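You operate a simulated robot arm through the tools that you are given. There is no shell and no other tool.

You are at the controls of a simulated two-armed robot. One attempt, no reset.

JOB
Leak-test the teal valve with three pump strokes; stand it in GOOD or REWORK by the screen.
Fine: air dial at valve; air out before you draw it; dial closed after.

It is judged by the outcome, as a careful person would: the job done as asked, and still so three seconds after it is handed in. It fails if anything else is knocked over, pushed out of place, dropped, spilled or broken.

ROBOT AND FRAMES
Two 7-joint arms with fingered hands on one trunk that stands fixed in place. Base frame: the origin is at the foot of the trunk, x ahead of it, y to its left, z up; the work surface is at about z = 780. Lengths are in mm, angles in degrees, forces in N, time in s.
The left shoulder is at [83, 125, 1094], the right one opposite. With the tool pointing down near the work surface each hand reaches from about 460 to 820 mm from the base axis, measured 20 degrees to its own side. Payload 3.6 kg a hand.
The TCP of each hand is the grasp point between the finger pads, 30 mm short of the fingertips. In the tool frame z runs along the fingers and y along their closing line. Largest opening 104 mm; the body of the gripper starts 35 mm behind the TCP. The gripper is a hand of 4 fingers: y runs from the thumb to the fingers, the wrist lies at [-15, -104, -178] in the tool frame, and closing takes about 1.5 s.
Orientation is that of the tool frame in the base frame, as [roll, pitch, yaw] about the fixed x, y, z axes, in that order (R = Rz(yaw) Ry(pitch) Rx(roll)). With the fingers straight down and the wrist toward the robot, the tool's x, y and z point along [0, 1, 0], [1, 0, 0] and [0, 0, -1] of the base frame.

CONTROLS
- The arms move only by the tool apply_moves. It takes "left_steps", "right_steps" or both (then of equal length, played together; a hand with none holds still); each is a list of rows, each a list of 7 numbers: the shift along the tool's x, y, z in mm, then the turn, a rotation vector about the tool's x, y, z in degrees, then the closure, from 0 (fully open) to 1 (shut). In form: [[tx, ty, tz, rx, ry, rz, gripper], ...]. A call has 1 to 20 rows; each row shifts and turns the commanded pose from where the row before left it, along the tool's axes as they then stand. Rows are played at 5 a second. More than 50 mm and 8.6 degrees between two rows, or a gripper value outside its range, and nothing of the call is played. A pose out of reach is approached as far as the arm can. The call stops where the force on the tool passes 40 N (or 10 N more than at its start, if that is more) or the arm is blocked; 0.2 s more then pass. Each finger travels about 72 mm/s and halts on what it meets, pressing with about 28 N; the grip force reading is that of the motor and also rises with nothing between the fingers. The clock runs only during rows and for 0.2 s after the last one: add rows that do not move to give the fingers time. It gives the time, the measured TCP pose, the force on the tool (base axes), the opening and the grip force at its end, in the units of the frame above (readings bear some noise), with the torque about the TCP (base axes, N m) and any sound that the robot's microphone picked up.
- Cameras (640 x 400 px; columns grow to the right, rows downward): "scene" is now at [206.1, -50.6, 1242.3]; the picture's right is [-0.52, -0.86, 0.00], its down [-0.39, 0.24, -0.89] and it looks along [0.76, -0.46, -0.46] (base axes); focal length 322 px, centre (320, 200). "left" rides on the left gripper at [-61, -92, -130] in its tool frame; the picture's right is [-0.81, -0.27, 0.52], its down [0.53, -0.71, 0.46] and it looks along [0.24, 0.65, 0.72] (tool axes); focal length 275 px, centre (320, 200). "right" rides on the right gripper at [61, -92, -130] in its tool frame; the picture's right is [-0.81, 0.28, -0.52], its down [-0.53, -0.71, 0.46] and it looks along [-0.24, 0.64, 0.72] (tool axes); focal length 275 px, centre (320, 200). There is no depth. A picture from a camera that has moved, and an enlarged one, comes with that camera's place and axes in the base frame and with its lens. The place of the scene camera against the robot may be out by one fixed shift of up to 25 mm in any direction.
- camera(camera): a new picture of that camera. No time passes.
- move_column(by): slides the trunk up (or, below 0, down) by that many mm; the arms and the scene camera ride with it, the base frame stays. It gives what a move gives, with no picture.
- hand_shape(shape, hand): the hand has 4 fingers and takes this shape, open, in about a second: jaw (thumb against the fingers, like two jaws); tri (thumb and two fingers); tip (a fingertip pinch); poke (one finger out to press); point (the index stretched); flat (the hand flat); cup (the hand cupped); fist (a fist). The gripper value then closes the fingers along that shape, each until it touches; the sizes above hold for jaw. It gives what a move gives, with no picture.
- pan_tilt(pan, tilt): turns the head with the scene camera to pan (to the left, within 80 degrees either way) and tilt (down, from -29 to 69), counted from straight ahead of the robot. It gives what a move gives.
- close_up(camera, box): a new picture of the part [left, top, right, bottom] of that camera's present view, enlarged. No time passes.
- finish_job(): hands the job in; it is judged then, once.

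Nothing tells you positions but the pictures and the camera data. Unless the task says otherwise, let go and move clear before handing in.

The tools are called by a JSON object that holds its "api" and its "payload". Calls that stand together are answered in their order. apply_moves: Moves the arms, as the interface text tells. Its arguments: {"type":"object","properties":{"left_steps":{"type":"array"},"right_steps":{"type":"array"}},"required":[]} The other tools are called the same way: move_column (by) slides the trunk up or down; hand_shape (shape, hand) gives the hand a shape; pan_tilt (pan, tilt) turns the head that bears the scene camera; camera (camera) takes a picture; close_up (camera, box) takes an enlarged picture of a part of a camera's view; finish_job () hands the job in.

At the start:

```text
t: 0.0
left_ee_pos: [515.4, -30.5, 1104.2]
left_ee_rot: [-179.9, 0.0, 90.0]
left_ft_force: [-0.4, 0.1, 0.7]
left_ft_torque: [-0.04, -0.01, 0.0]
left_gripper_width: 103.6
left_grasp_force: 0.0
left_shape: jaw
right_ee_pos: [403.4, -449.8, 1056.3]
right_ee_rot: [-180.0, 0.1, 90.0]
right_ft_force: [-1.1, 0.2, 0.5]
right_ft_torque: [-0.01, -0.02, -0.01]
right_gripper_width: 103.6
right_grasp_force: 0.1
right_shape: jaw
trunk travel left (down, up): [-325.0, 211.0]
head pan, tilt: [-31.0, 27.4]
```

scene: 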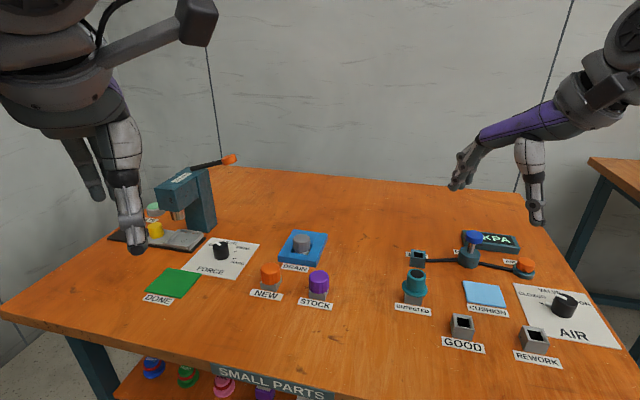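
right: 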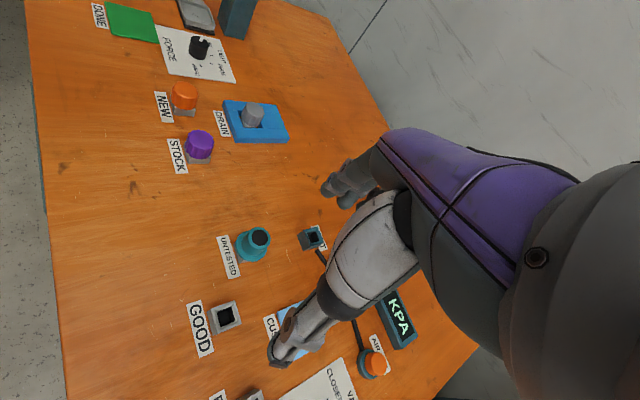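
left: 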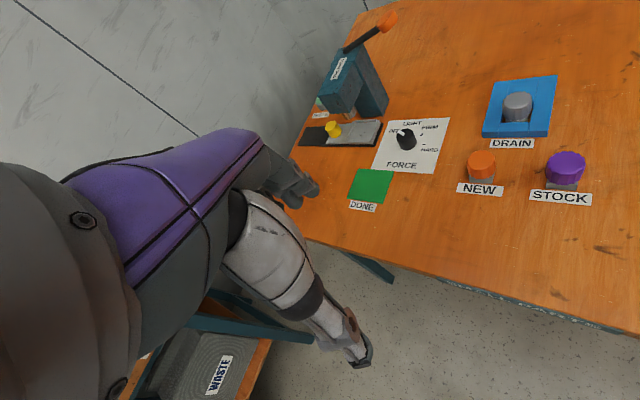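

I see a bench with a teal valve at UNTESTED, a test rig (socket, pump with blue knob, orange air release, KPA screen), an AIR dial at right, and GOOD/REWORK sockets. First I'll look closer at these.

{"api": "close_up", "payload": {"camera": "scene", "box": [380, 210, 640, 372]}}

{"api": "close_up", "payload": {"camera": "right", "box": [160, 200, 480, 400]}}

{"api": "pan_tilt", "payload": {"pan": -45, "tilt": 40}}

```text
2.46 times, centred on (510, 291) of scene
camera zoom: at [206.1, -50.6, 1242.3], right [-0.52, -0.86, 0.0], down [-0.39, 0.24, -0.89], along [0.76, -0.46, -0.46], focal length 793 px, centre (-148, -24)
```

zoom: 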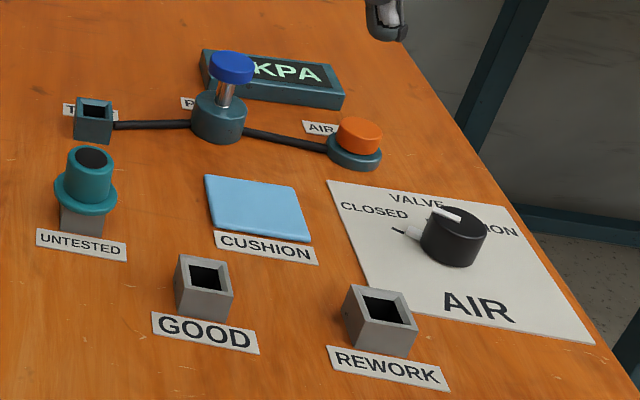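

```text
2.00 times, centred on (320, 300) of right
camera zoom: at [312.0, -389.2, 1186.3], right [0.28, -0.81, 0.52], down [-0.71, -0.53, -0.46], along [0.64, -0.24, -0.72], focal length 551 px, centre (320, 0)
```

zoom: 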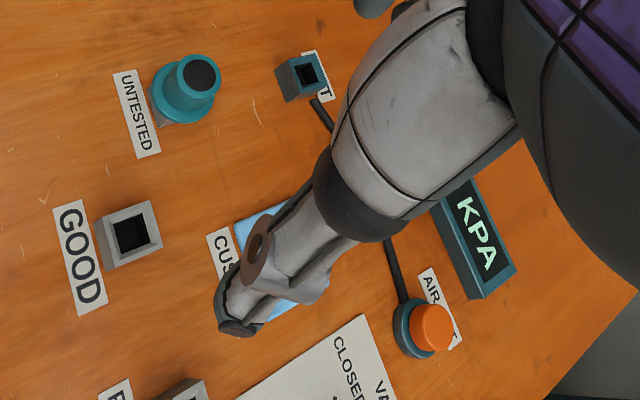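

```text
t: 0.8
left_ee_pos: [515.2, -29.8, 1104.2]
left_ee_rot: [-179.9, 0.1, 90.1]
left_ft_force: [0.0, -0.2, 0.4]
left_ft_torque: [-0.03, -0.01, 0.05]
left_gripper_width: 103.7
left_grasp_force: 0.1
left_shape: jaw
right_ee_pos: [404.2, -450.5, 1055.7]
right_ee_rot: [-179.9, 0.1, 89.9]
right_ft_force: [-0.1, 0.7, 0.5]
right_ft_torque: [0.01, -0.01, 0.0]
right_gripper_width: 103.6
right_grasp_force: 0.1
right_shape: jaw
trunk travel left (down, up): [-325.0, 211.0]
head pan, tilt: [-45.0, 40.0]
```

The head has turned to the right-side rig; I'll look at the dial and rig more closely.

{"api": "camera", "payload": {"camera": "scene"}}

{"api": "close_up", "payload": {"camera": "scene", "box": [400, 150, 600, 275]}}

```text
taken
camera scene: at [187.9, -63.5, 1222.9], right [-0.71, -0.71, 0.0], down [-0.45, 0.45, -0.77], along [0.54, -0.54, -0.64], focal length 322 px, centre (320, 200)
```

scene: 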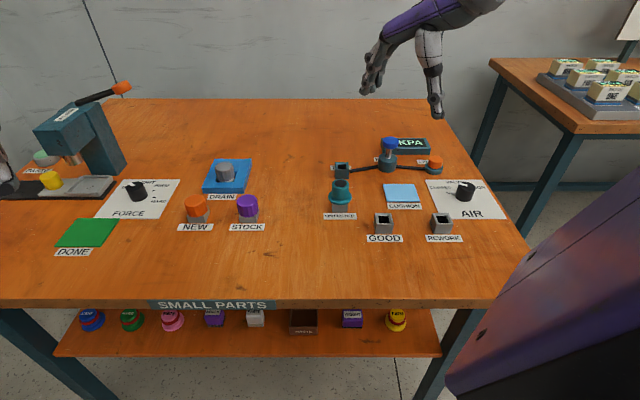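

```text
3.20 times, centred on (500, 212) of scene
camera zoom: at [187.9, -63.5, 1222.9], right [-0.71, -0.71, 0.0], down [-0.45, 0.45, -0.77], along [0.54, -0.54, -0.64], focal length 1031 px, centre (-256, 160)
```

zoom: 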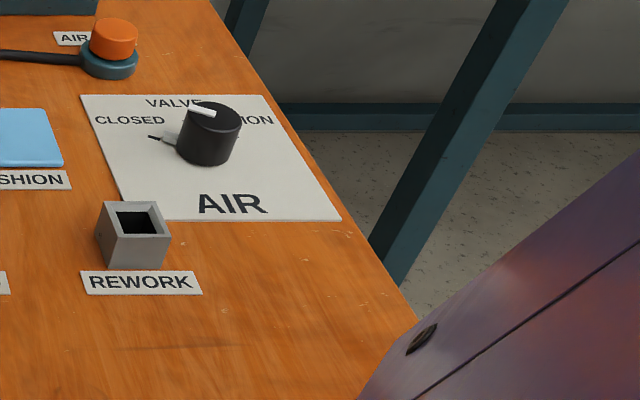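

The bench front edge is square to the head at pan -45, so the bench is yawed about 45° to the base frame. I'll take finer close-ups to localise each item.

{"api": "close_up", "payload": {"camera": "scene", "box": [310, 130, 470, 230]}}

{"api": "close_up", "payload": {"camera": "scene", "box": [360, 170, 520, 270]}}

{"api": "camera", "payload": {"camera": "right"}}

```text
4.00 times, centred on (390, 180) of scene
camera zoom: at [187.9, -63.5, 1222.9], right [-0.71, -0.71, 0.0], down [-0.45, 0.45, -0.77], along [0.54, -0.54, -0.64], focal length 1289 px, centre (40, 280)
```

zoom: 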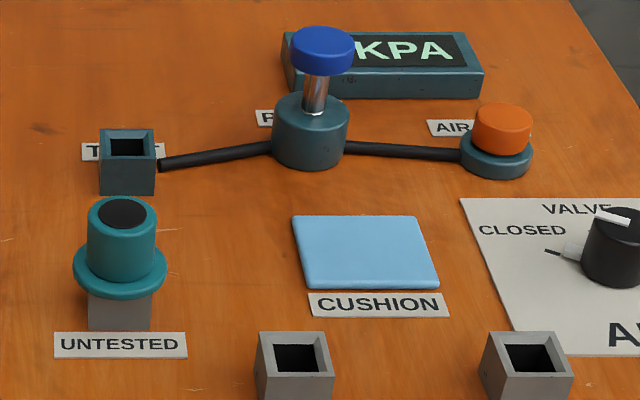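

```text
4.00 times, centred on (440, 220) of scene
camera zoom: at [187.9, -63.5, 1222.9], right [-0.71, -0.71, 0.0], down [-0.45, 0.45, -0.77], along [0.54, -0.54, -0.64], focal length 1289 px, centre (-160, 120)
```

zoom: 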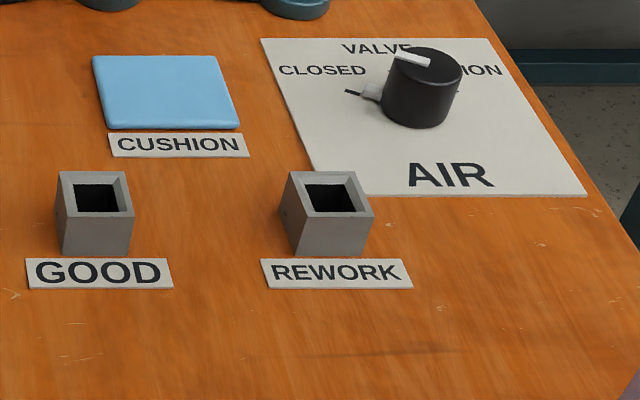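

```text
taken
camera right: at [312.0, -389.1, 1186.3], right [0.27, -0.81, 0.52], down [-0.71, -0.53, -0.46], along [0.64, -0.24, -0.72], focal length 275 px, centre (320, 200)
```

right: 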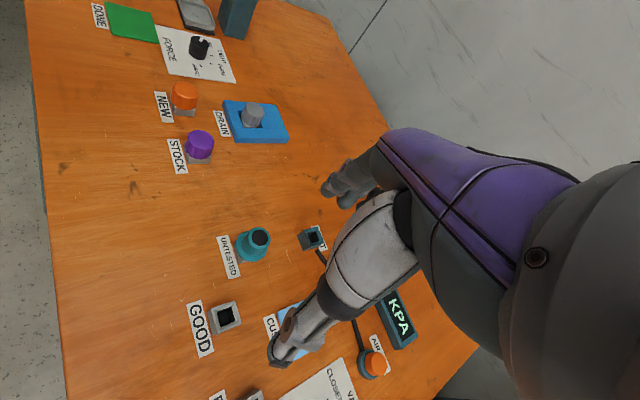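

Zooming tightly on the dial and the valve to understand their shape.

{"api": "close_up", "payload": {"camera": "scene", "box": [424, 172, 504, 222]}}

{"api": "close_up", "payload": {"camera": "scene", "box": [310, 160, 390, 210]}}

{"api": "close_up", "payload": {"camera": "right", "box": [210, 210, 330, 285]}}

{"api": "close_up", "payload": {"camera": "right", "box": [290, 325, 410, 400]}}

```text
8.00 times, centred on (464, 197) of scene
camera zoom: at [187.9, -63.5, 1222.9], right [-0.71, -0.71, 0.0], down [-0.45, 0.45, -0.77], along [0.54, -0.54, -0.64], focal length 2578 px, centre (-832, 224)
```

zoom: 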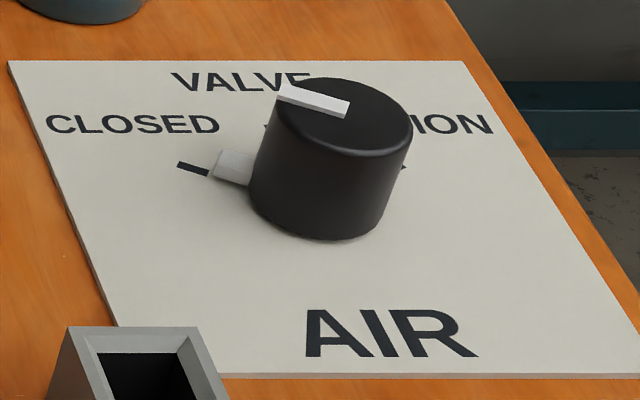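

```text
8.00 times, centred on (350, 185) of scene
camera zoom: at [187.9, -63.5, 1222.9], right [-0.71, -0.71, 0.0], down [-0.45, 0.45, -0.77], along [0.54, -0.54, -0.64], focal length 2578 px, centre (80, 320)
```

zoom: 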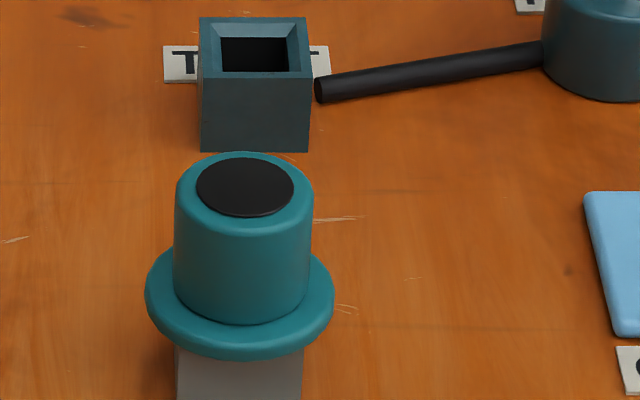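

```text
5.33 times, centred on (270, 248) of right
camera zoom: at [312.0, -389.1, 1186.3], right [0.27, -0.81, 0.52], down [-0.71, -0.53, -0.46], along [0.64, -0.24, -0.72], focal length 1468 px, centre (587, -53)
```

zoom: 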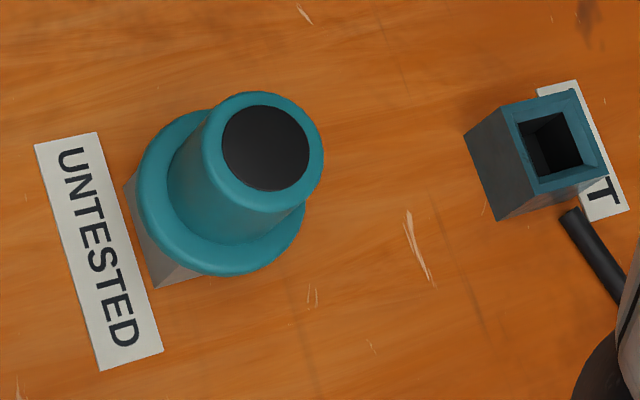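

```text
5.33 times, centred on (350, 362) of right
camera zoom: at [312.0, -389.1, 1186.3], right [0.27, -0.81, 0.52], down [-0.71, -0.53, -0.46], along [0.64, -0.24, -0.72], focal length 1468 px, centre (160, -667)
```

zoom: 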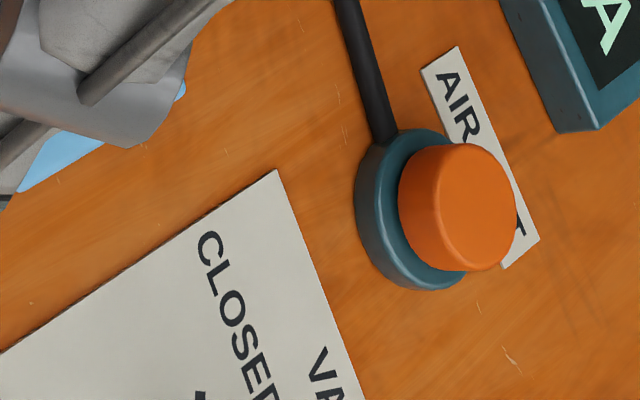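

I have rough positions. Before moving, I'll look around for any posted rules about the screen, and check the screen itself.

{"api": "close_up", "payload": {"camera": "scene", "box": [370, 125, 450, 175]}}

{"api": "pan_tilt", "payload": {"pan": -75, "tilt": 25}}

{"api": "camera", "payload": {"camera": "scene"}}

```text
8.00 times, centred on (410, 150) of scene
camera zoom: at [187.9, -63.5, 1222.9], right [-0.71, -0.71, 0.0], down [-0.45, 0.45, -0.77], along [0.54, -0.54, -0.64], focal length 2578 px, centre (-400, 600)
```

zoom: 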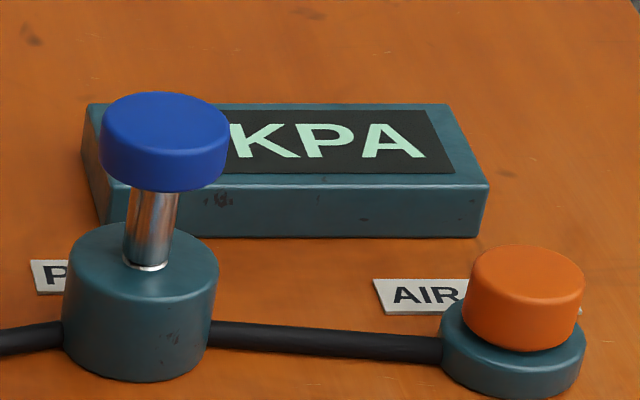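

```text
t: 1.7
left_ee_pos: [514.6, -30.0, 1104.3]
left_ee_rot: [-179.9, -0.1, 90.0]
left_ft_force: [0.2, -0.7, 0.2]
left_ft_torque: [0.0, 0.0, -0.02]
left_gripper_width: 103.9
left_grasp_force: 0.0
left_shape: jaw
right_ee_pos: [404.8, -450.3, 1055.4]
right_ee_rot: [180.0, 0.0, 90.0]
right_ft_force: [-0.5, 0.9, -1.0]
right_ft_torque: [0.0, 0.01, 0.02]
right_gripper_width: 103.7
right_grasp_force: 0.0
right_shape: jaw
trunk travel left (down, up): [-325.0, 211.0]
head pan, tilt: [-75.0, 25.0]
```

```text
taken
camera scene: at [151.7, -92.4, 1246.2], right [-0.97, -0.26, 0.0], down [-0.11, 0.41, -0.91], along [0.23, -0.88, -0.42], focal length 322 px, centre (320, 200)
```

scene: 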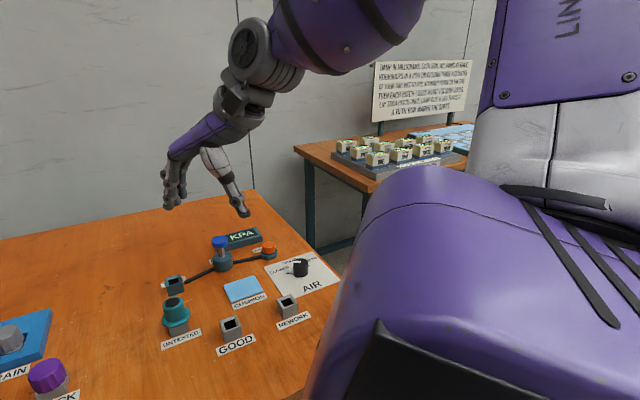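

There is a sign on the wall; I'll read it.

{"api": "close_up", "payload": {"camera": "scene", "box": [364, 50, 484, 125]}}

{"api": "close_up", "payload": {"camera": "scene", "box": [150, 215, 350, 340]}}

```text
5.33 times, centred on (424, 88) of scene
camera zoom: at [151.7, -92.4, 1246.2], right [-0.97, -0.26, 0.0], down [-0.11, 0.41, -0.91], along [0.23, -0.88, -0.42], focal length 1719 px, centre (-235, 800)
```

zoom: 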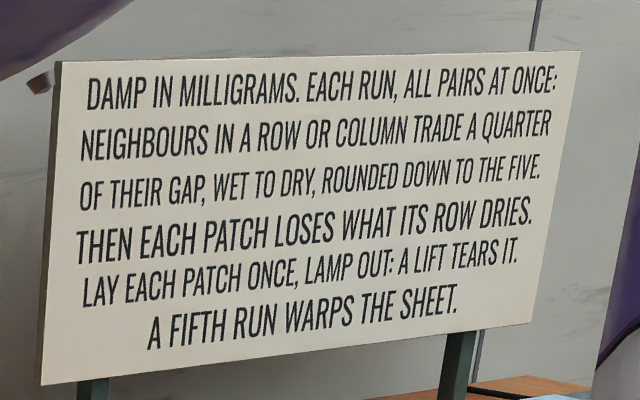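

```text
3.20 times, centred on (250, 278) of scene
camera zoom: at [151.7, -92.4, 1246.2], right [-0.97, -0.26, 0.0], down [-0.11, 0.41, -0.91], along [0.23, -0.88, -0.42], focal length 1031 px, centre (544, -48)
```

zoom: 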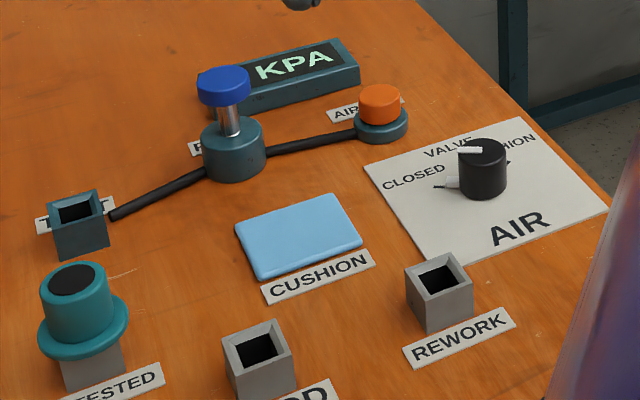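

That sign belongs to another bench. I'll check the other directions for a relevant sign.

{"api": "pan_tilt", "payload": {"pan": 0, "tilt": 10}}

{"api": "camera", "payload": {"camera": "scene"}}

{"api": "pan_tilt", "payload": {"pan": 70, "tilt": 20}}

{"api": "camera", "payload": {"camera": "scene"}}

```text
t: 3.2
left_ee_pos: [516.6, -30.4, 1104.9]
left_ee_rot: [-179.9, 0.0, 89.9]
left_ft_force: [0.0, 0.0, 0.1]
left_ft_torque: [-0.03, -0.04, 0.0]
left_gripper_width: 103.8
left_grasp_force: 0.0
left_shape: jaw
right_ee_pos: [404.3, -451.1, 1056.3]
right_ee_rot: [179.9, 0.0, 90.0]
right_ft_force: [-0.4, 0.1, 0.5]
right_ft_torque: [-0.01, -0.02, 0.0]
right_gripper_width: 103.8
right_grasp_force: 0.0
right_shape: jaw
trunk travel left (down, up): [-325.0, 211.0]
head pan, tilt: [0.0, 10.0]
```

```text
taken
camera scene: at [220.7, -3.5, 1270.6], right [0.0, -1.0, 0.0], down [-0.17, 0.0, -0.98], along [0.98, 0.0, -0.17], focal length 322 px, centre (320, 200)
```

scene: 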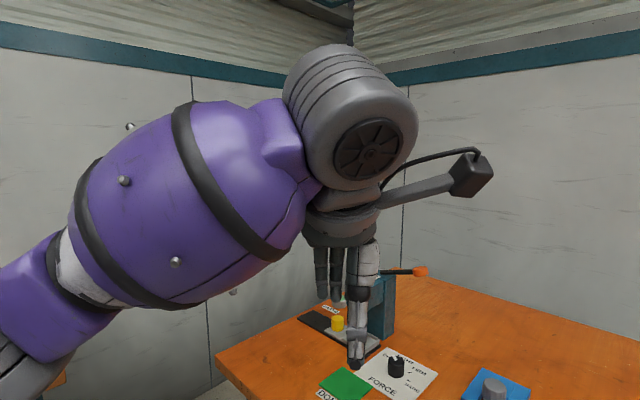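

```text
t: 4.6
left_ee_pos: [516.2, -31.7, 1104.8]
left_ee_rot: [-179.8, -0.1, 90.0]
left_ft_force: [-0.5, -0.5, -0.5]
left_ft_torque: [0.0, 0.03, -0.01]
left_gripper_width: 104.0
left_grasp_force: 0.0
left_shape: jaw
right_ee_pos: [402.8, -450.4, 1055.1]
right_ee_rot: [-180.0, 0.0, 90.0]
right_ft_force: [0.7, -0.3, -0.3]
right_ft_torque: [0.0, -0.02, -0.01]
right_gripper_width: 103.9
right_grasp_force: 0.0
right_shape: jaw
trunk travel left (down, up): [-325.0, 211.0]
head pan, tilt: [70.0, 20.0]
```

```text
taken
camera scene: at [159.7, 84.0, 1254.3], right [0.94, -0.34, 0.0], down [-0.12, -0.32, -0.94], along [0.32, 0.88, -0.34], focal length 322 px, centre (320, 200)
```

scene: 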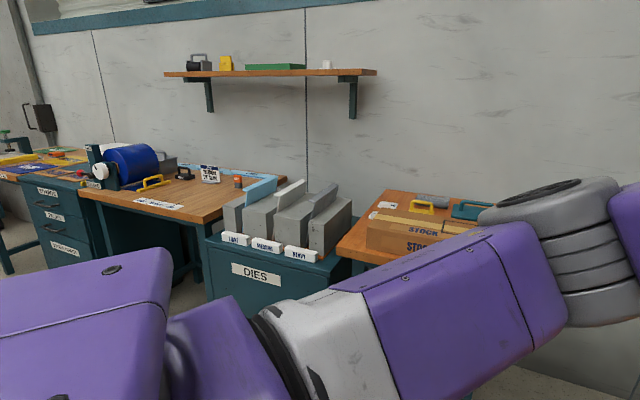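

No sign concerns this rig, so the screen itself must give the verdict. I'll turn the right hand 45° so its closing line matches the bench, then survey with the wrist camera.

{"api": "apply_moves", "payload": {"right_steps": [[0, 0, 0, 0, 0, 7.5, 0], [0, 0, 0, 0, 0, 7.5, 0], [0, 0, 0, 0, 0, 7.5, 0], [0, 0, 0, 0, 0, 7.5, 0], [0, 0, 0, 0, 0, 7.5, 0], [0, 0, 0, 0, 0, 7.5, 0], [0, 0, 0, 0, 0, 0, 0]]}}

{"api": "pan_tilt", "payload": {"pan": -45, "tilt": 40}}

{"api": "camera", "payload": {"camera": "scene"}}

{"api": "camera", "payload": {"camera": "right"}}

```text
t: 6.2
left_ee_pos: [515.7, -31.6, 1104.6]
left_ee_rot: [180.0, 0.0, 89.9]
left_ft_force: [0.4, -0.1, 0.5]
left_ft_torque: [-0.01, 0.07, 0.02]
left_gripper_width: 103.4
left_grasp_force: 0.1
left_shape: jaw
right_ee_pos: [415.5, -623.6, 989.9]
right_ee_rot: [-179.9, -0.3, 45.1]
right_ft_force: [-0.7, 0.6, 0.9]
right_ft_torque: [-0.01, -0.03, -0.03]
right_gripper_width: 103.7
right_grasp_force: 0.1
right_shape: jaw
right hand out of reach, approached as far as the arm can: row 2, 3, 4, 5, 6
trunk travel left (down, up): [-325.0, 211.0]
head pan, tilt: [70.0, 20.0]
```

```text
t: 8.1
left_ee_pos: [515.8, -31.5, 1104.4]
left_ee_rot: [-179.9, 0.0, 90.0]
left_ft_force: [0.3, -0.3, 0.2]
left_ft_torque: [0.0, -0.02, 0.04]
left_gripper_width: 103.6
left_grasp_force: 0.2
left_shape: jaw
right_ee_pos: [414.9, -623.7, 989.6]
right_ee_rot: [-180.0, -0.2, 45.3]
right_ft_force: [0.2, -0.5, 0.2]
right_ft_torque: [0.0, 0.0, 0.01]
right_gripper_width: 103.7
right_grasp_force: 0.1
right_shape: jaw
trunk travel left (down, up): [-325.0, 211.0]
head pan, tilt: [-45.0, 40.0]
```

```text
taken
camera scene: at [187.9, -63.5, 1222.9], right [-0.71, -0.71, 0.0], down [-0.45, 0.45, -0.77], along [0.54, -0.54, -0.64], focal length 322 px, centre (320, 200)
```

scene: 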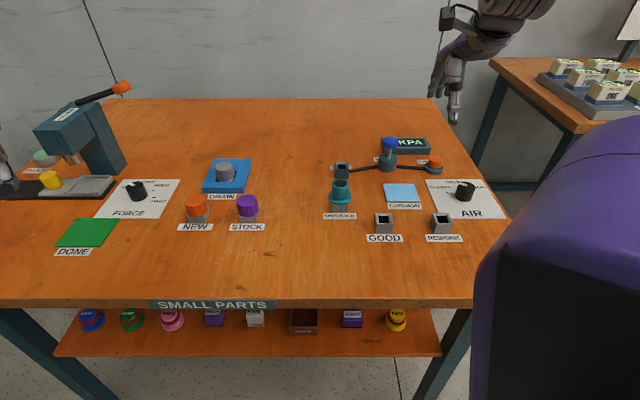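

```text
taken
camera right: at [392.5, -516.5, 1120.2], right [-0.38, -0.77, 0.51], down [-0.88, 0.13, -0.46], along [0.29, -0.62, -0.73], focal length 275 px, centre (320, 200)
```

right: 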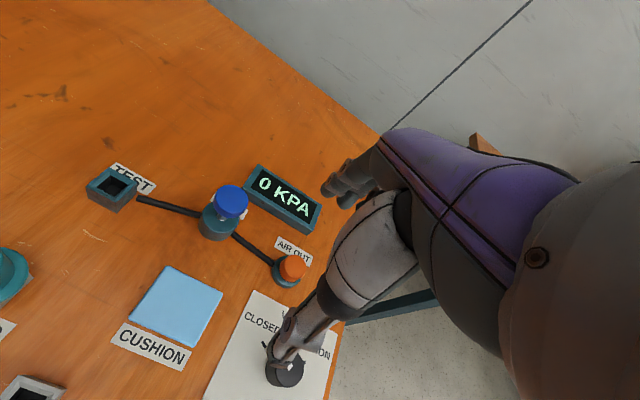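

The pose with the turned wrist was out of reach at that height, so the arm drifted to (415,-624,990) without touching anything; the screen now reads "0 KPA". I'll raise the trunk somewhat for better reach over the bench and then check where the commanded pose stands.

{"api": "move_column", "payload": {"by": 80}}

{"api": "apply_moves", "payload": {"right_steps": [[0, 0, 0, 0, 0, 0, 0]]}}

```text
t: 9.3
left_ee_pos: [515.7, -31.5, 1183.8]
left_ee_rot: [-179.9, 0.0, 90.0]
left_ft_force: [0.0, 0.1, 0.2]
left_ft_torque: [0.01, 0.03, 0.01]
left_gripper_width: 103.7
left_grasp_force: 0.0
left_shape: jaw
right_ee_pos: [413.1, -625.1, 1086.0]
right_ee_rot: [177.7, -2.6, 45.3]
right_ft_force: [0.1, 0.1, 0.8]
right_ft_torque: [0.04, 0.03, 0.03]
right_gripper_width: 103.9
right_grasp_force: 0.1
right_shape: jaw
trunk travel left (down, up): [-405.0, 131.0]
head pan, tilt: [-45.0, 40.0]
```

```text
t: 9.7
left_ee_pos: [515.4, -30.8, 1184.9]
left_ee_rot: [-179.9, 0.0, 90.0]
left_ft_force: [0.6, 1.0, -0.2]
left_ft_torque: [0.0, 0.01, -0.01]
left_gripper_width: 103.5
left_grasp_force: 0.1
left_shape: jaw
right_ee_pos: [411.8, -624.6, 1087.1]
right_ee_rot: [177.6, -2.6, 45.3]
right_ft_force: [-0.4, 0.1, 0.2]
right_ft_torque: [0.0, -0.01, -0.02]
right_gripper_width: 103.3
right_grasp_force: 0.1
right_shape: jaw
trunk travel left (down, up): [-405.0, 131.0]
head pan, tilt: [-45.0, 40.0]
```

Trunk is raised; I'll lower the right hand a bit over the empty middle (well above the 850 mm tall pump) to see how the command tracks.

{"api": "apply_moves", "payload": {"right_steps": [[0, 0, 40, 0, 0, 0, 0], [0, 0, 40, 0, 0, 0, 0], [0, 0, 0, 0, 0, 0, 0]]}}

```text
t: 10.5
left_ee_pos: [515.6, -30.5, 1184.4]
left_ee_rot: [179.9, 0.0, 89.9]
left_ft_force: [0.5, -0.2, -0.9]
left_ft_torque: [0.03, 0.01, 0.0]
left_gripper_width: 103.3
left_grasp_force: 0.1
left_shape: jaw
right_ee_pos: [417.5, -625.3, 1007.2]
right_ee_rot: [177.7, -2.6, 45.4]
right_ft_force: [-0.3, -0.9, 0.5]
right_ft_torque: [0.02, 0.0, -0.01]
right_gripper_width: 103.5
right_grasp_force: 0.0
right_shape: jaw
trunk travel left (down, up): [-405.0, 131.0]
head pan, tilt: [-45.0, 40.0]
```

The command follows the measured pose. Now I'll level the hand and move to hover above the valve.

{"api": "apply_moves", "payload": {"right_steps": [[0, 0, 0, 2.3, -2.6, 0.4, 0], [37, -14.4, 10, 0, 0, 0, 0], [37, -14.4, 10, 0, 0, 0, 0], [37, -14.4, 10, 0, 0, 0, 0], [37, -14.4, 10, 0, 0, 0, 0], [37, -14.4, 10, 0, 0, 0, 0], [0, 0, 0, 0, 0, 0, 0]]}}

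{"api": "camera", "payload": {"camera": "right"}}

{"api": "camera", "payload": {"camera": "scene"}}

```text
t: 12.1
left_ee_pos: [515.0, -31.3, 1184.4]
left_ee_rot: [179.9, 0.0, 90.0]
left_ft_force: [-0.5, -0.5, -0.4]
left_ft_torque: [-0.03, 0.0, -0.02]
left_gripper_width: 103.9
left_grasp_force: 0.1
left_shape: jaw
right_ee_pos: [480.0, -485.2, 930.3]
right_ee_rot: [-179.8, 0.1, 44.9]
right_ft_force: [0.2, 0.5, -0.3]
right_ft_torque: [0.0, 0.01, -0.01]
right_gripper_width: 103.5
right_grasp_force: 0.1
right_shape: jaw
right hand out of reach, approached as far as the arm can: row 2, 3, 4
trunk travel left (down, up): [-405.0, 131.0]
head pan, tilt: [-45.0, 40.0]
```

```text
taken
camera right: at [458.7, -377.2, 1060.2], right [-0.38, -0.77, 0.52], down [-0.88, 0.13, -0.45], along [0.28, -0.63, -0.72], focal length 275 px, centre (320, 200)
```

right: 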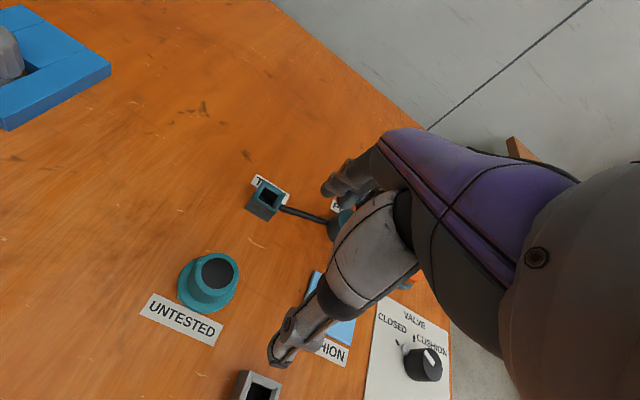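

```text
taken
camera scene: at [168.6, -63.4, 1303.2], right [-0.71, -0.71, 0.0], down [-0.45, 0.45, -0.77], along [0.54, -0.54, -0.64], focal length 322 px, centre (320, 200)
```

scene: 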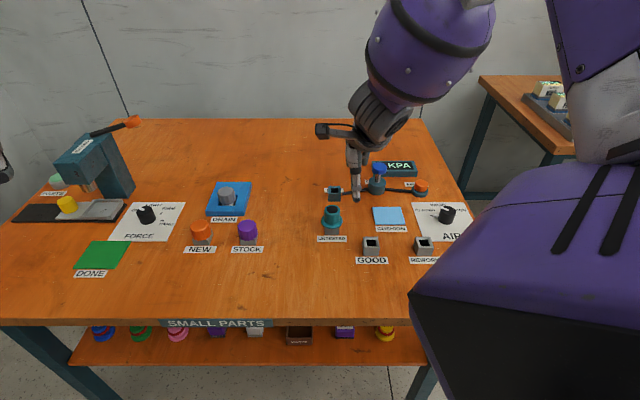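

The wrist view gives the valve near (498,-440). I'll zoom the wrist view to refine valve, TEST socket and dial positions.

{"api": "close_up", "payload": {"camera": "right", "box": [130, 160, 290, 260]}}

{"api": "close_up", "payload": {"camera": "right", "box": [140, 230, 300, 330]}}

{"api": "close_up", "payload": {"camera": "right", "box": [340, 290, 500, 390]}}

{"api": "close_up", "payload": {"camera": "scene", "box": [300, 140, 460, 240]}}

```text
4.00 times, centred on (210, 210) of right
camera zoom: at [458.7, -377.2, 1060.2], right [-0.38, -0.77, 0.52], down [-0.88, 0.13, -0.45], along [0.28, -0.63, -0.72], focal length 1101 px, centre (760, 160)
```

zoom: 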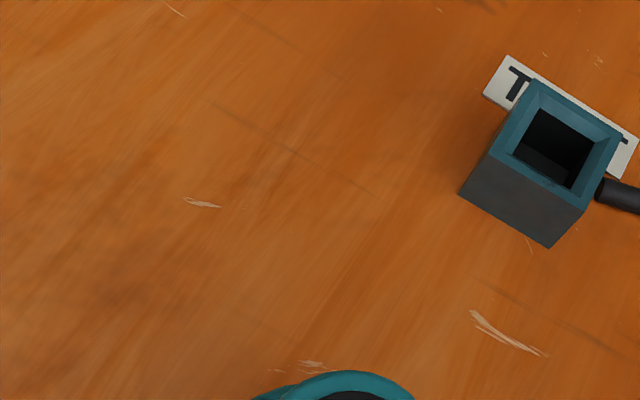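

```text
4.00 times, centred on (220, 280) of right
camera zoom: at [458.7, -377.2, 1060.2], right [-0.38, -0.77, 0.52], down [-0.88, 0.13, -0.45], along [0.28, -0.63, -0.72], focal length 1101 px, centre (720, -120)
```

zoom: 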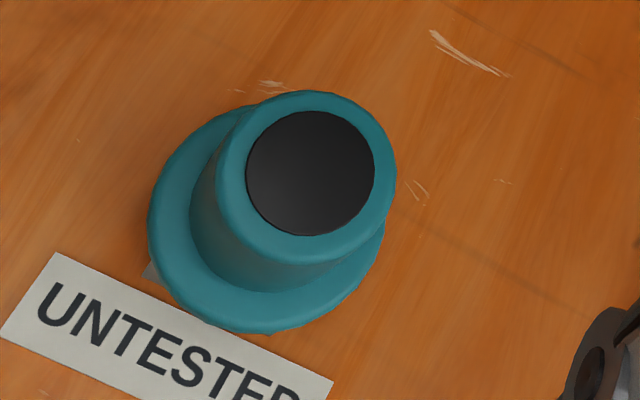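

```text
4.00 times, centred on (420, 340) of right
camera zoom: at [458.7, -377.2, 1060.2], right [-0.38, -0.77, 0.52], down [-0.88, 0.13, -0.45], along [0.28, -0.63, -0.72], focal length 1101 px, centre (-80, -360)
```

zoom: 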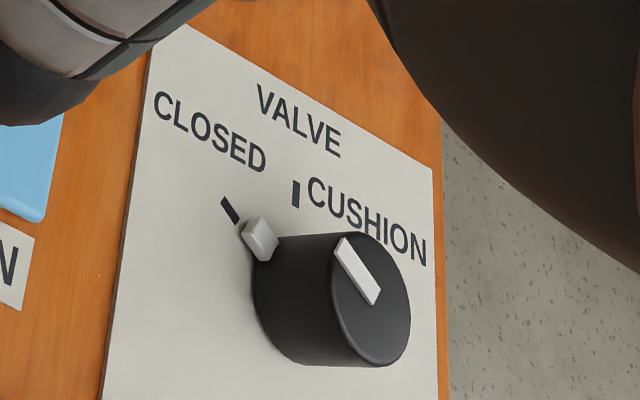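

```text
4.00 times, centred on (380, 190) of scene
camera zoom: at [168.6, -63.4, 1303.2], right [-0.71, -0.71, 0.0], down [-0.45, 0.45, -0.77], along [0.54, -0.54, -0.64], focal length 1289 px, centre (80, 240)
```

zoom: 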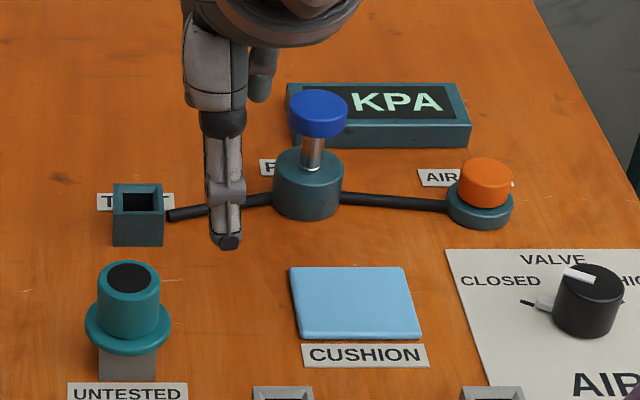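

Refined: valve axis ≈ (498,-440), cap top ≈ 841, flange ≈ 810; dial positions run CLOSED–VALVE–CUSHION, with the pointer at CLOSED. Next I'll bring the open hand over the valve at z≈890 and check alignment.

{"api": "apply_moves", "payload": {"right_steps": [[15, -6.4, 15, 0, 0, 0, 0], [15, -6.4, 15, 0, 0, 0, 0], [14.5, -6.3, 10, 0, 0, 0, 0], [0, 0, 0, 0, 0, 0, 0]]}}

{"api": "camera", "payload": {"camera": "right"}}

{"api": "close_up", "payload": {"camera": "scene", "box": [270, 120, 430, 220]}}

```text
t: 13.1
left_ee_pos: [515.5, -30.1, 1183.8]
left_ee_rot: [180.0, 0.0, 90.0]
left_ft_force: [0.5, -0.2, 0.2]
left_ft_torque: [-0.01, 0.0, 0.01]
left_gripper_width: 103.8
left_grasp_force: 0.1
left_shape: jaw
right_ee_pos: [498.7, -441.1, 889.1]
right_ee_rot: [-180.0, 0.1, 44.9]
right_ft_force: [0.0, -0.4, 1.2]
right_ft_torque: [-0.01, -0.01, 0.03]
right_gripper_width: 103.4
right_grasp_force: 0.1
right_shape: jaw
trunk travel left (down, up): [-405.0, 131.0]
head pan, tilt: [-45.0, 40.0]
```

```text
taken
camera right: at [476.1, -332.6, 1020.1], right [-0.38, -0.77, 0.52], down [-0.88, 0.13, -0.45], along [0.28, -0.63, -0.72], focal length 275 px, centre (320, 200)
```

right: 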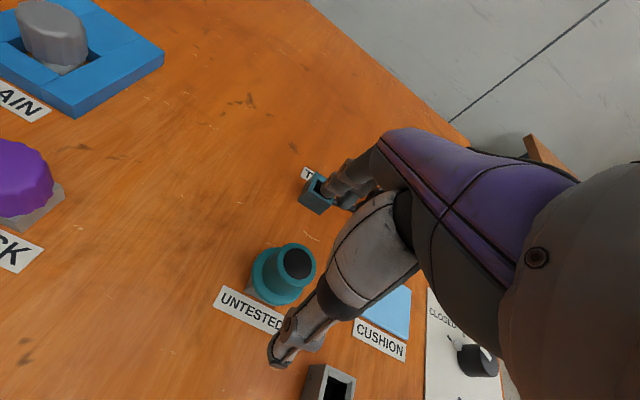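

```text
4.00 times, centred on (350, 170) of scene
camera zoom: at [168.7, -63.4, 1303.2], right [-0.71, -0.71, 0.0], down [-0.45, 0.45, -0.77], along [0.54, -0.54, -0.64], focal length 1289 px, centre (200, 320)
```

zoom: 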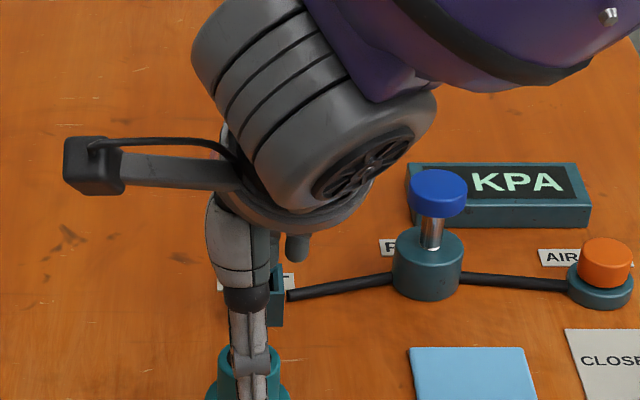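

The hand is centred over the valve within about 1 mm. Now I'll descend so the fingertips end just above the flange (TCP ≈ 846).

{"api": "apply_moves", "payload": {"right_steps": [[0, 0, 15, 0, 0, 0, 0], [0, 0, 15, 0, 0, 0, 0], [0, 0, 8, 0, 0, 0, 0], [0, 0, 5, 0, 0, 0, 0], [0, 0, 0, 0, 0, 0, 0]]}}

{"api": "camera", "payload": {"camera": "right"}}

{"api": "close_up", "payload": {"camera": "scene", "box": [290, 160, 390, 222]}}

```text
t: 14.3
left_ee_pos: [515.6, -31.1, 1184.8]
left_ee_rot: [180.0, 0.1, 90.0]
left_ft_force: [0.7, -0.3, -0.5]
left_ft_torque: [-0.03, -0.04, -0.01]
left_gripper_width: 103.7
left_grasp_force: 0.2
left_shape: jaw
right_ee_pos: [498.6, -439.2, 847.0]
right_ee_rot: [180.0, -0.1, 44.8]
right_ft_force: [-0.1, 0.4, 0.2]
right_ft_torque: [0.01, 0.02, 0.01]
right_gripper_width: 103.8
right_grasp_force: 0.1
right_shape: jaw
trunk travel left (down, up): [-405.0, 131.0]
head pan, tilt: [-45.0, 40.0]
```

```text
taken
camera right: at [476.4, -332.4, 977.2], right [-0.38, -0.77, 0.52], down [-0.88, 0.13, -0.46], along [0.28, -0.63, -0.72], focal length 275 px, centre (320, 200)
```

right: 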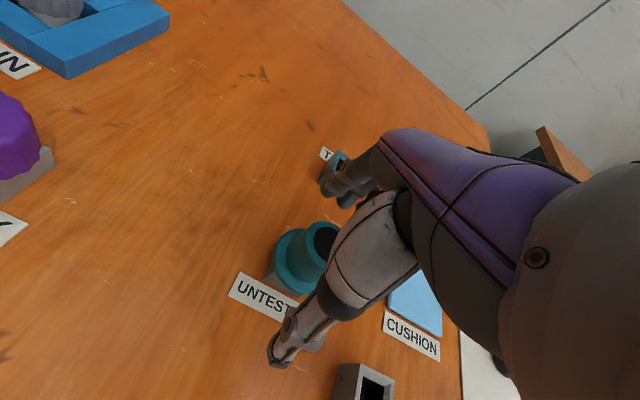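

```text
6.40 times, centred on (340, 191) of scene
camera zoom: at [168.8, -63.5, 1303.2], right [-0.71, -0.71, 0.0], down [-0.45, 0.45, -0.77], along [0.54, -0.54, -0.64], focal length 2062 px, centre (192, 258)
```

zoom: 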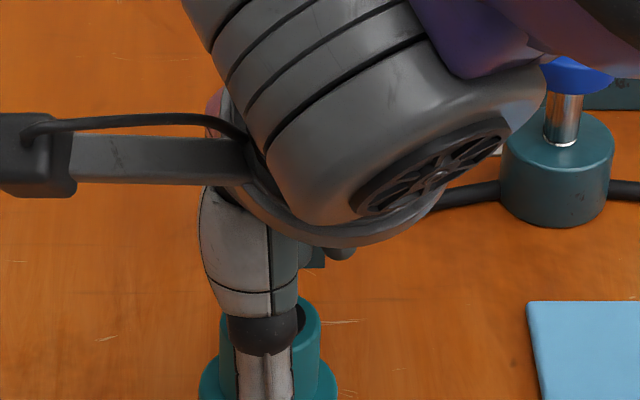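

Checking the thumb tip against the flange before closing.

{"api": "close_up", "payload": {"camera": "scene", "box": [300, 190, 372, 235]}}

{"api": "close_up", "payload": {"camera": "right", "box": [240, 210, 380, 298]}}

{"api": "camera", "payload": {"camera": "left"}}

```text
8.89 times, centred on (336, 212) of scene
camera zoom: at [168.8, -63.5, 1303.2], right [-0.71, -0.71, 0.0], down [-0.45, 0.45, -0.77], along [0.54, -0.54, -0.64], focal length 2864 px, centre (178, 89)
```

zoom: 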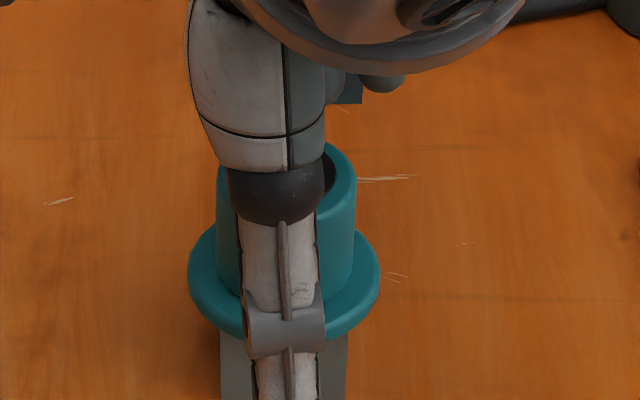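

```text
4.55 times, centred on (310, 254) of right
camera zoom: at [476.4, -332.4, 977.2], right [-0.38, -0.77, 0.52], down [-0.88, 0.13, -0.46], along [0.28, -0.63, -0.72], focal length 1251 px, centre (366, -46)
```

zoom: 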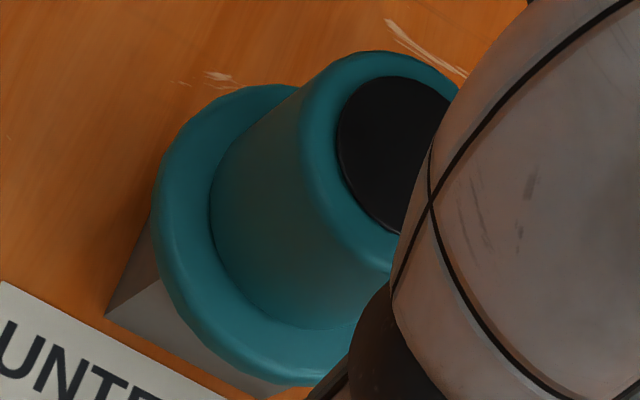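

```text
taken
camera left: at [424.1, -92.3, 1314.7], right [-0.27, -0.81, -0.52], down [-0.71, 0.53, -0.45], along [0.64, 0.24, -0.73], focal length 275 px, centre (320, 200)
```

left: 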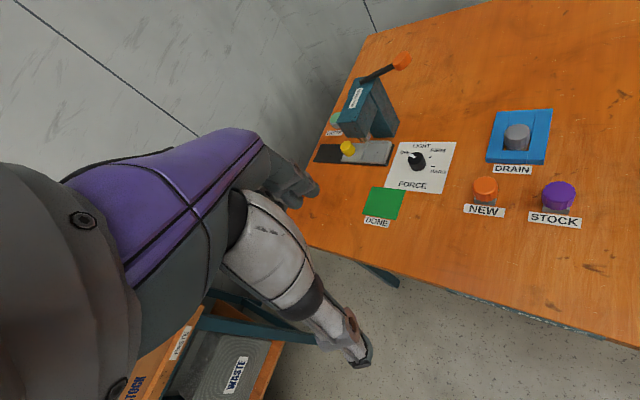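

Fingers look clear of the flange laterally. I'll close and read the opening (≈35 expected on the cap, ≈50 if it caught the flange).

{"api": "apply_moves", "payload": {"right_steps": [[0, 0, 0, 0, 0, 0, 0.3], [0, 0, 0, 0, 0, 0, 0.5], [0, 0, 0, 0, 0, 0, 0.6], [0, 0, 0, 0, 0, 0, 0.8], [0, 0, 0, 0, 0, 0, 1], [0, 0, 0, 0, 0, 0, 1], [0, 0, 0, 0, 0, 0, 1], [0, 0, 0, 0, 0, 0, 1]]}}

{"api": "camera", "payload": {"camera": "right"}}

{"api": "close_up", "payload": {"camera": "scene", "box": [300, 185, 372, 230]}}

```text
t: 16.1
left_ee_pos: [515.5, -31.8, 1183.9]
left_ee_rot: [180.0, 0.0, 90.0]
left_ft_force: [0.0, 0.9, 0.0]
left_ft_torque: [-0.01, 0.0, 0.01]
left_gripper_width: 103.5
left_grasp_force: 0.0
left_shape: jaw
right_ee_pos: [498.2, -438.9, 846.1]
right_ee_rot: [180.0, 0.0, 44.8]
right_ft_force: [-0.3, 0.6, -0.7]
right_ft_torque: [0.02, 0.02, -0.03]
right_gripper_width: 27.0
right_grasp_force: 28.2
right_shape: jaw
trunk travel left (down, up): [-405.0, 131.0]
head pan, tilt: [-45.0, 40.0]
```

```text
taken
camera right: at [476.4, -332.4, 977.3], right [-0.38, -0.77, 0.52], down [-0.88, 0.13, -0.45], along [0.28, -0.63, -0.72], focal length 275 px, centre (320, 200)
```

right: 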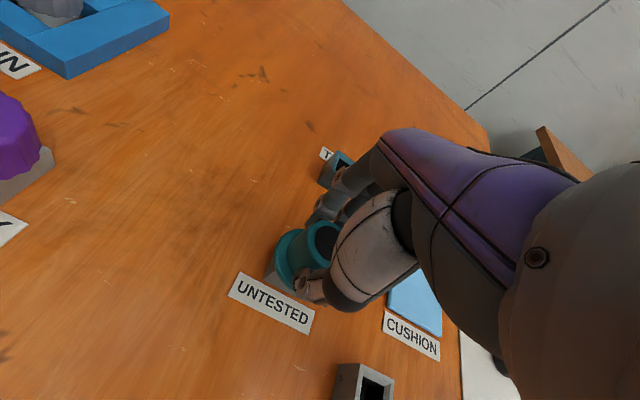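

```text
8.89 times, centred on (336, 208) of scene
camera zoom: at [168.8, -63.6, 1303.1], right [-0.71, -0.71, 0.0], down [-0.45, 0.45, -0.77], along [0.54, -0.54, -0.64], focal length 2864 px, centre (178, 133)
```

zoom: 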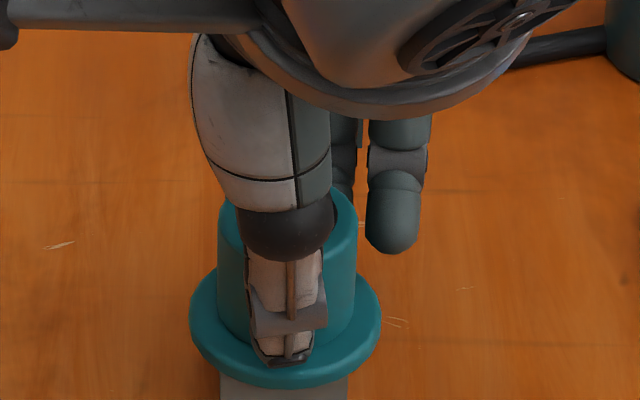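

The cap is gripped (28 N) between thumb and fingers. I'll lift gently straight up and watch the forces.

{"api": "apply_moves", "payload": {"right_steps": [[0, 0, -5, 0, 0, 0, 1], [0, 0, -8, 0, 0, 0, 1], [0, 0, -10, 0, 0, 0, 1], [0, 0, -10, 0, 0, 0, 1], [0, 0, -10, 0, 0, 0, 1], [0, 0, 0, 0, 0, 0, 1]]}}

{"api": "camera", "payload": {"camera": "right"}}

{"api": "close_up", "payload": {"camera": "scene", "box": [290, 165, 386, 225]}}

```text
t: 17.5
left_ee_pos: [515.7, -30.8, 1183.7]
left_ee_rot: [-179.9, 0.0, 90.0]
left_ft_force: [-0.3, 1.3, -0.4]
left_ft_torque: [-0.01, -0.02, 0.0]
left_gripper_width: 104.0
left_grasp_force: 0.1
left_shape: jaw
right_ee_pos: [498.2, -439.7, 889.1]
right_ee_rot: [-179.9, 0.0, 44.8]
right_ft_force: [-0.1, 0.4, 0.1]
right_ft_torque: [0.0, -0.02, 0.0]
right_gripper_width: 27.0
right_grasp_force: 28.1
right_shape: jaw
trunk travel left (down, up): [-405.0, 131.0]
head pan, tilt: [-45.0, 40.0]
```

```text
taken
camera right: at [476.2, -332.3, 1020.1], right [-0.38, -0.77, 0.52], down [-0.88, 0.13, -0.45], along [0.28, -0.63, -0.72], focal length 275 px, centre (320, 200)
```

right: 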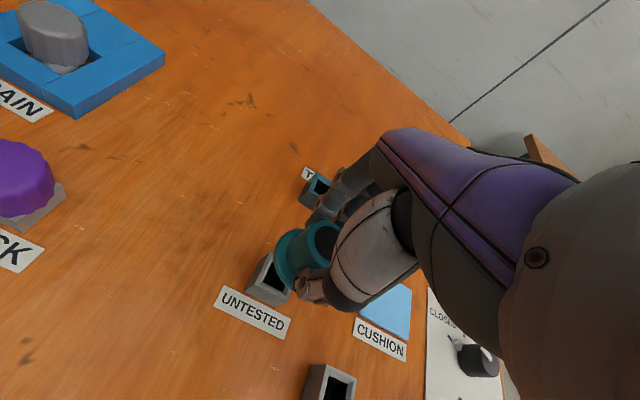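

```text
6.67 times, centred on (338, 195) of scene
camera zoom: at [169.0, -63.6, 1303.1], right [-0.71, -0.71, 0.0], down [-0.45, 0.45, -0.77], along [0.54, -0.54, -0.64], focal length 2148 px, centre (200, 233)
```

zoom: 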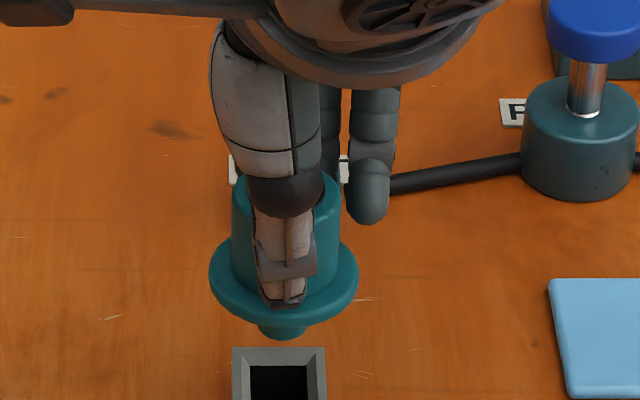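

The valve came up cleanly with a round stem under it. I'll carry it at a safe height to a spot beside the TEST socket where the wrist camera can see the socket opening.

{"api": "apply_moves", "payload": {"right_steps": [[0, 0, -15, 0, 0, 0, 1], [-17.5, 27.8, -9, 0, 0, 0, 1], [-17.5, 27.8, -9, 0, 0, 0, 1], [-17.5, 27.8, -8, 0, 0, 0, 1], [-17.5, 27.8, 0, 0, 0, 0, 1], [0, 0, 0, 0, 0, 0, 1]]}}

{"api": "camera", "payload": {"camera": "right"}}

{"api": "camera", "payload": {"camera": "scene"}}

```text
t: 18.9
left_ee_pos: [515.2, -31.0, 1184.7]
left_ee_rot: [-179.9, 0.0, 90.0]
left_ft_force: [0.8, 0.5, 0.2]
left_ft_torque: [-0.01, -0.01, 0.0]
left_gripper_width: 103.5
left_grasp_force: 0.0
left_shape: jaw
right_ee_pos: [525.7, -570.2, 930.7]
right_ee_rot: [180.0, 0.1, 44.7]
right_ft_force: [-0.8, 0.0, -0.4]
right_ft_torque: [-0.01, -0.01, 0.02]
right_gripper_width: 26.8
right_grasp_force: 28.6
right_shape: jaw
trunk travel left (down, up): [-405.0, 131.0]
head pan, tilt: [-45.0, 40.0]
```

```text
taken
camera right: at [504.8, -460.8, 1060.6], right [-0.38, -0.77, 0.52], down [-0.88, 0.13, -0.46], along [0.28, -0.63, -0.72], focal length 275 px, centre (320, 200)
```

right: 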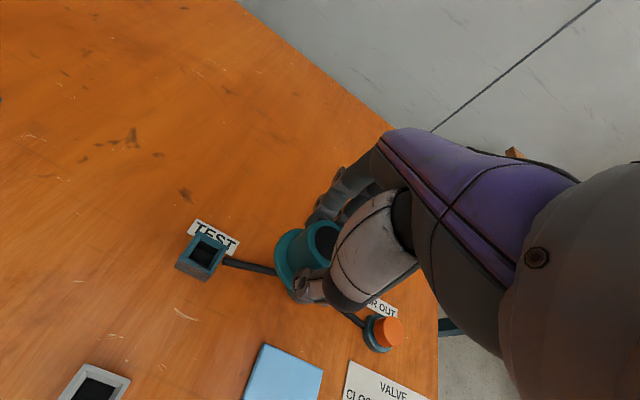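

```text
taken
camera scene: at [168.6, -63.4, 1303.2], right [-0.71, -0.71, 0.0], down [-0.45, 0.45, -0.77], along [0.54, -0.54, -0.64], focal length 322 px, centre (320, 200)
```

scene: 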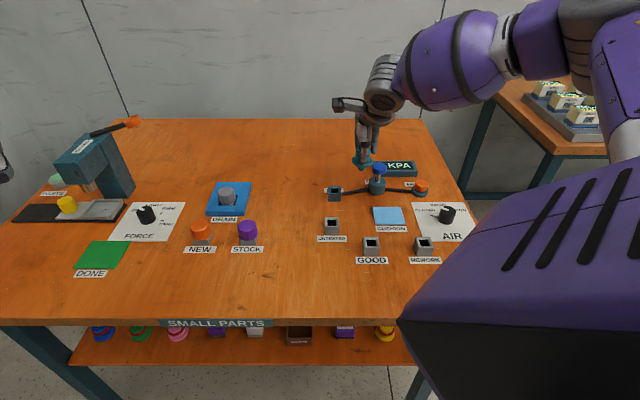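

{"api": "close_up", "payload": {"camera": "right", "box": [140, 200, 300, 300]}}

{"api": "close_up", "payload": {"camera": "scene", "box": [310, 130, 410, 205]}}

{"api": "close_up", "payload": {"camera": "right", "box": [60, 350, 140, 400]}}

```text
4.00 times, centred on (220, 250) of right
camera zoom: at [504.8, -460.8, 1060.6], right [-0.38, -0.77, 0.52], down [-0.88, 0.13, -0.46], along [0.28, -0.63, -0.72], focal length 1101 px, centre (720, 0)
```

zoom: 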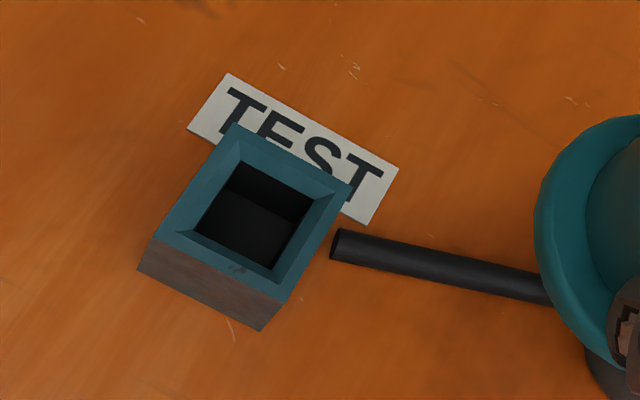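

```text
5.33 times, centred on (360, 168) of scene
camera zoom: at [168.6, -63.4, 1303.2], right [-0.71, -0.71, 0.0], down [-0.45, 0.45, -0.77], along [0.54, -0.54, -0.64], focal length 1719 px, centre (107, 373)
```

zoom: 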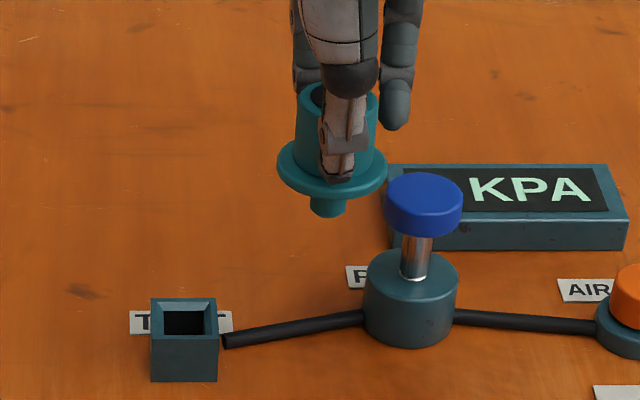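

```text
8.00 times, centred on (100, 375) of right
camera zoom: at [504.8, -460.8, 1060.6], right [-0.38, -0.77, 0.52], down [-0.88, 0.13, -0.46], along [0.28, -0.63, -0.72], focal length 2202 px, centre (2080, -1200)
```

zoom: 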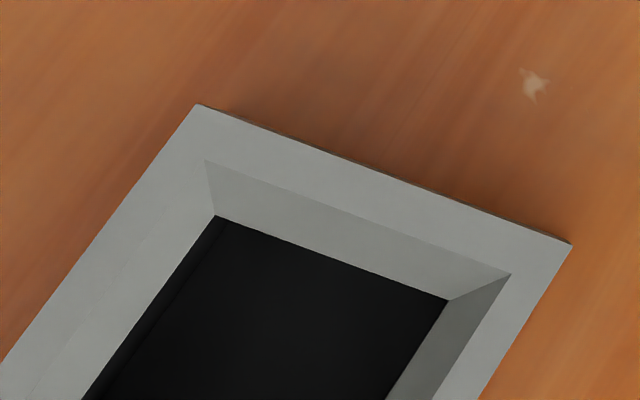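

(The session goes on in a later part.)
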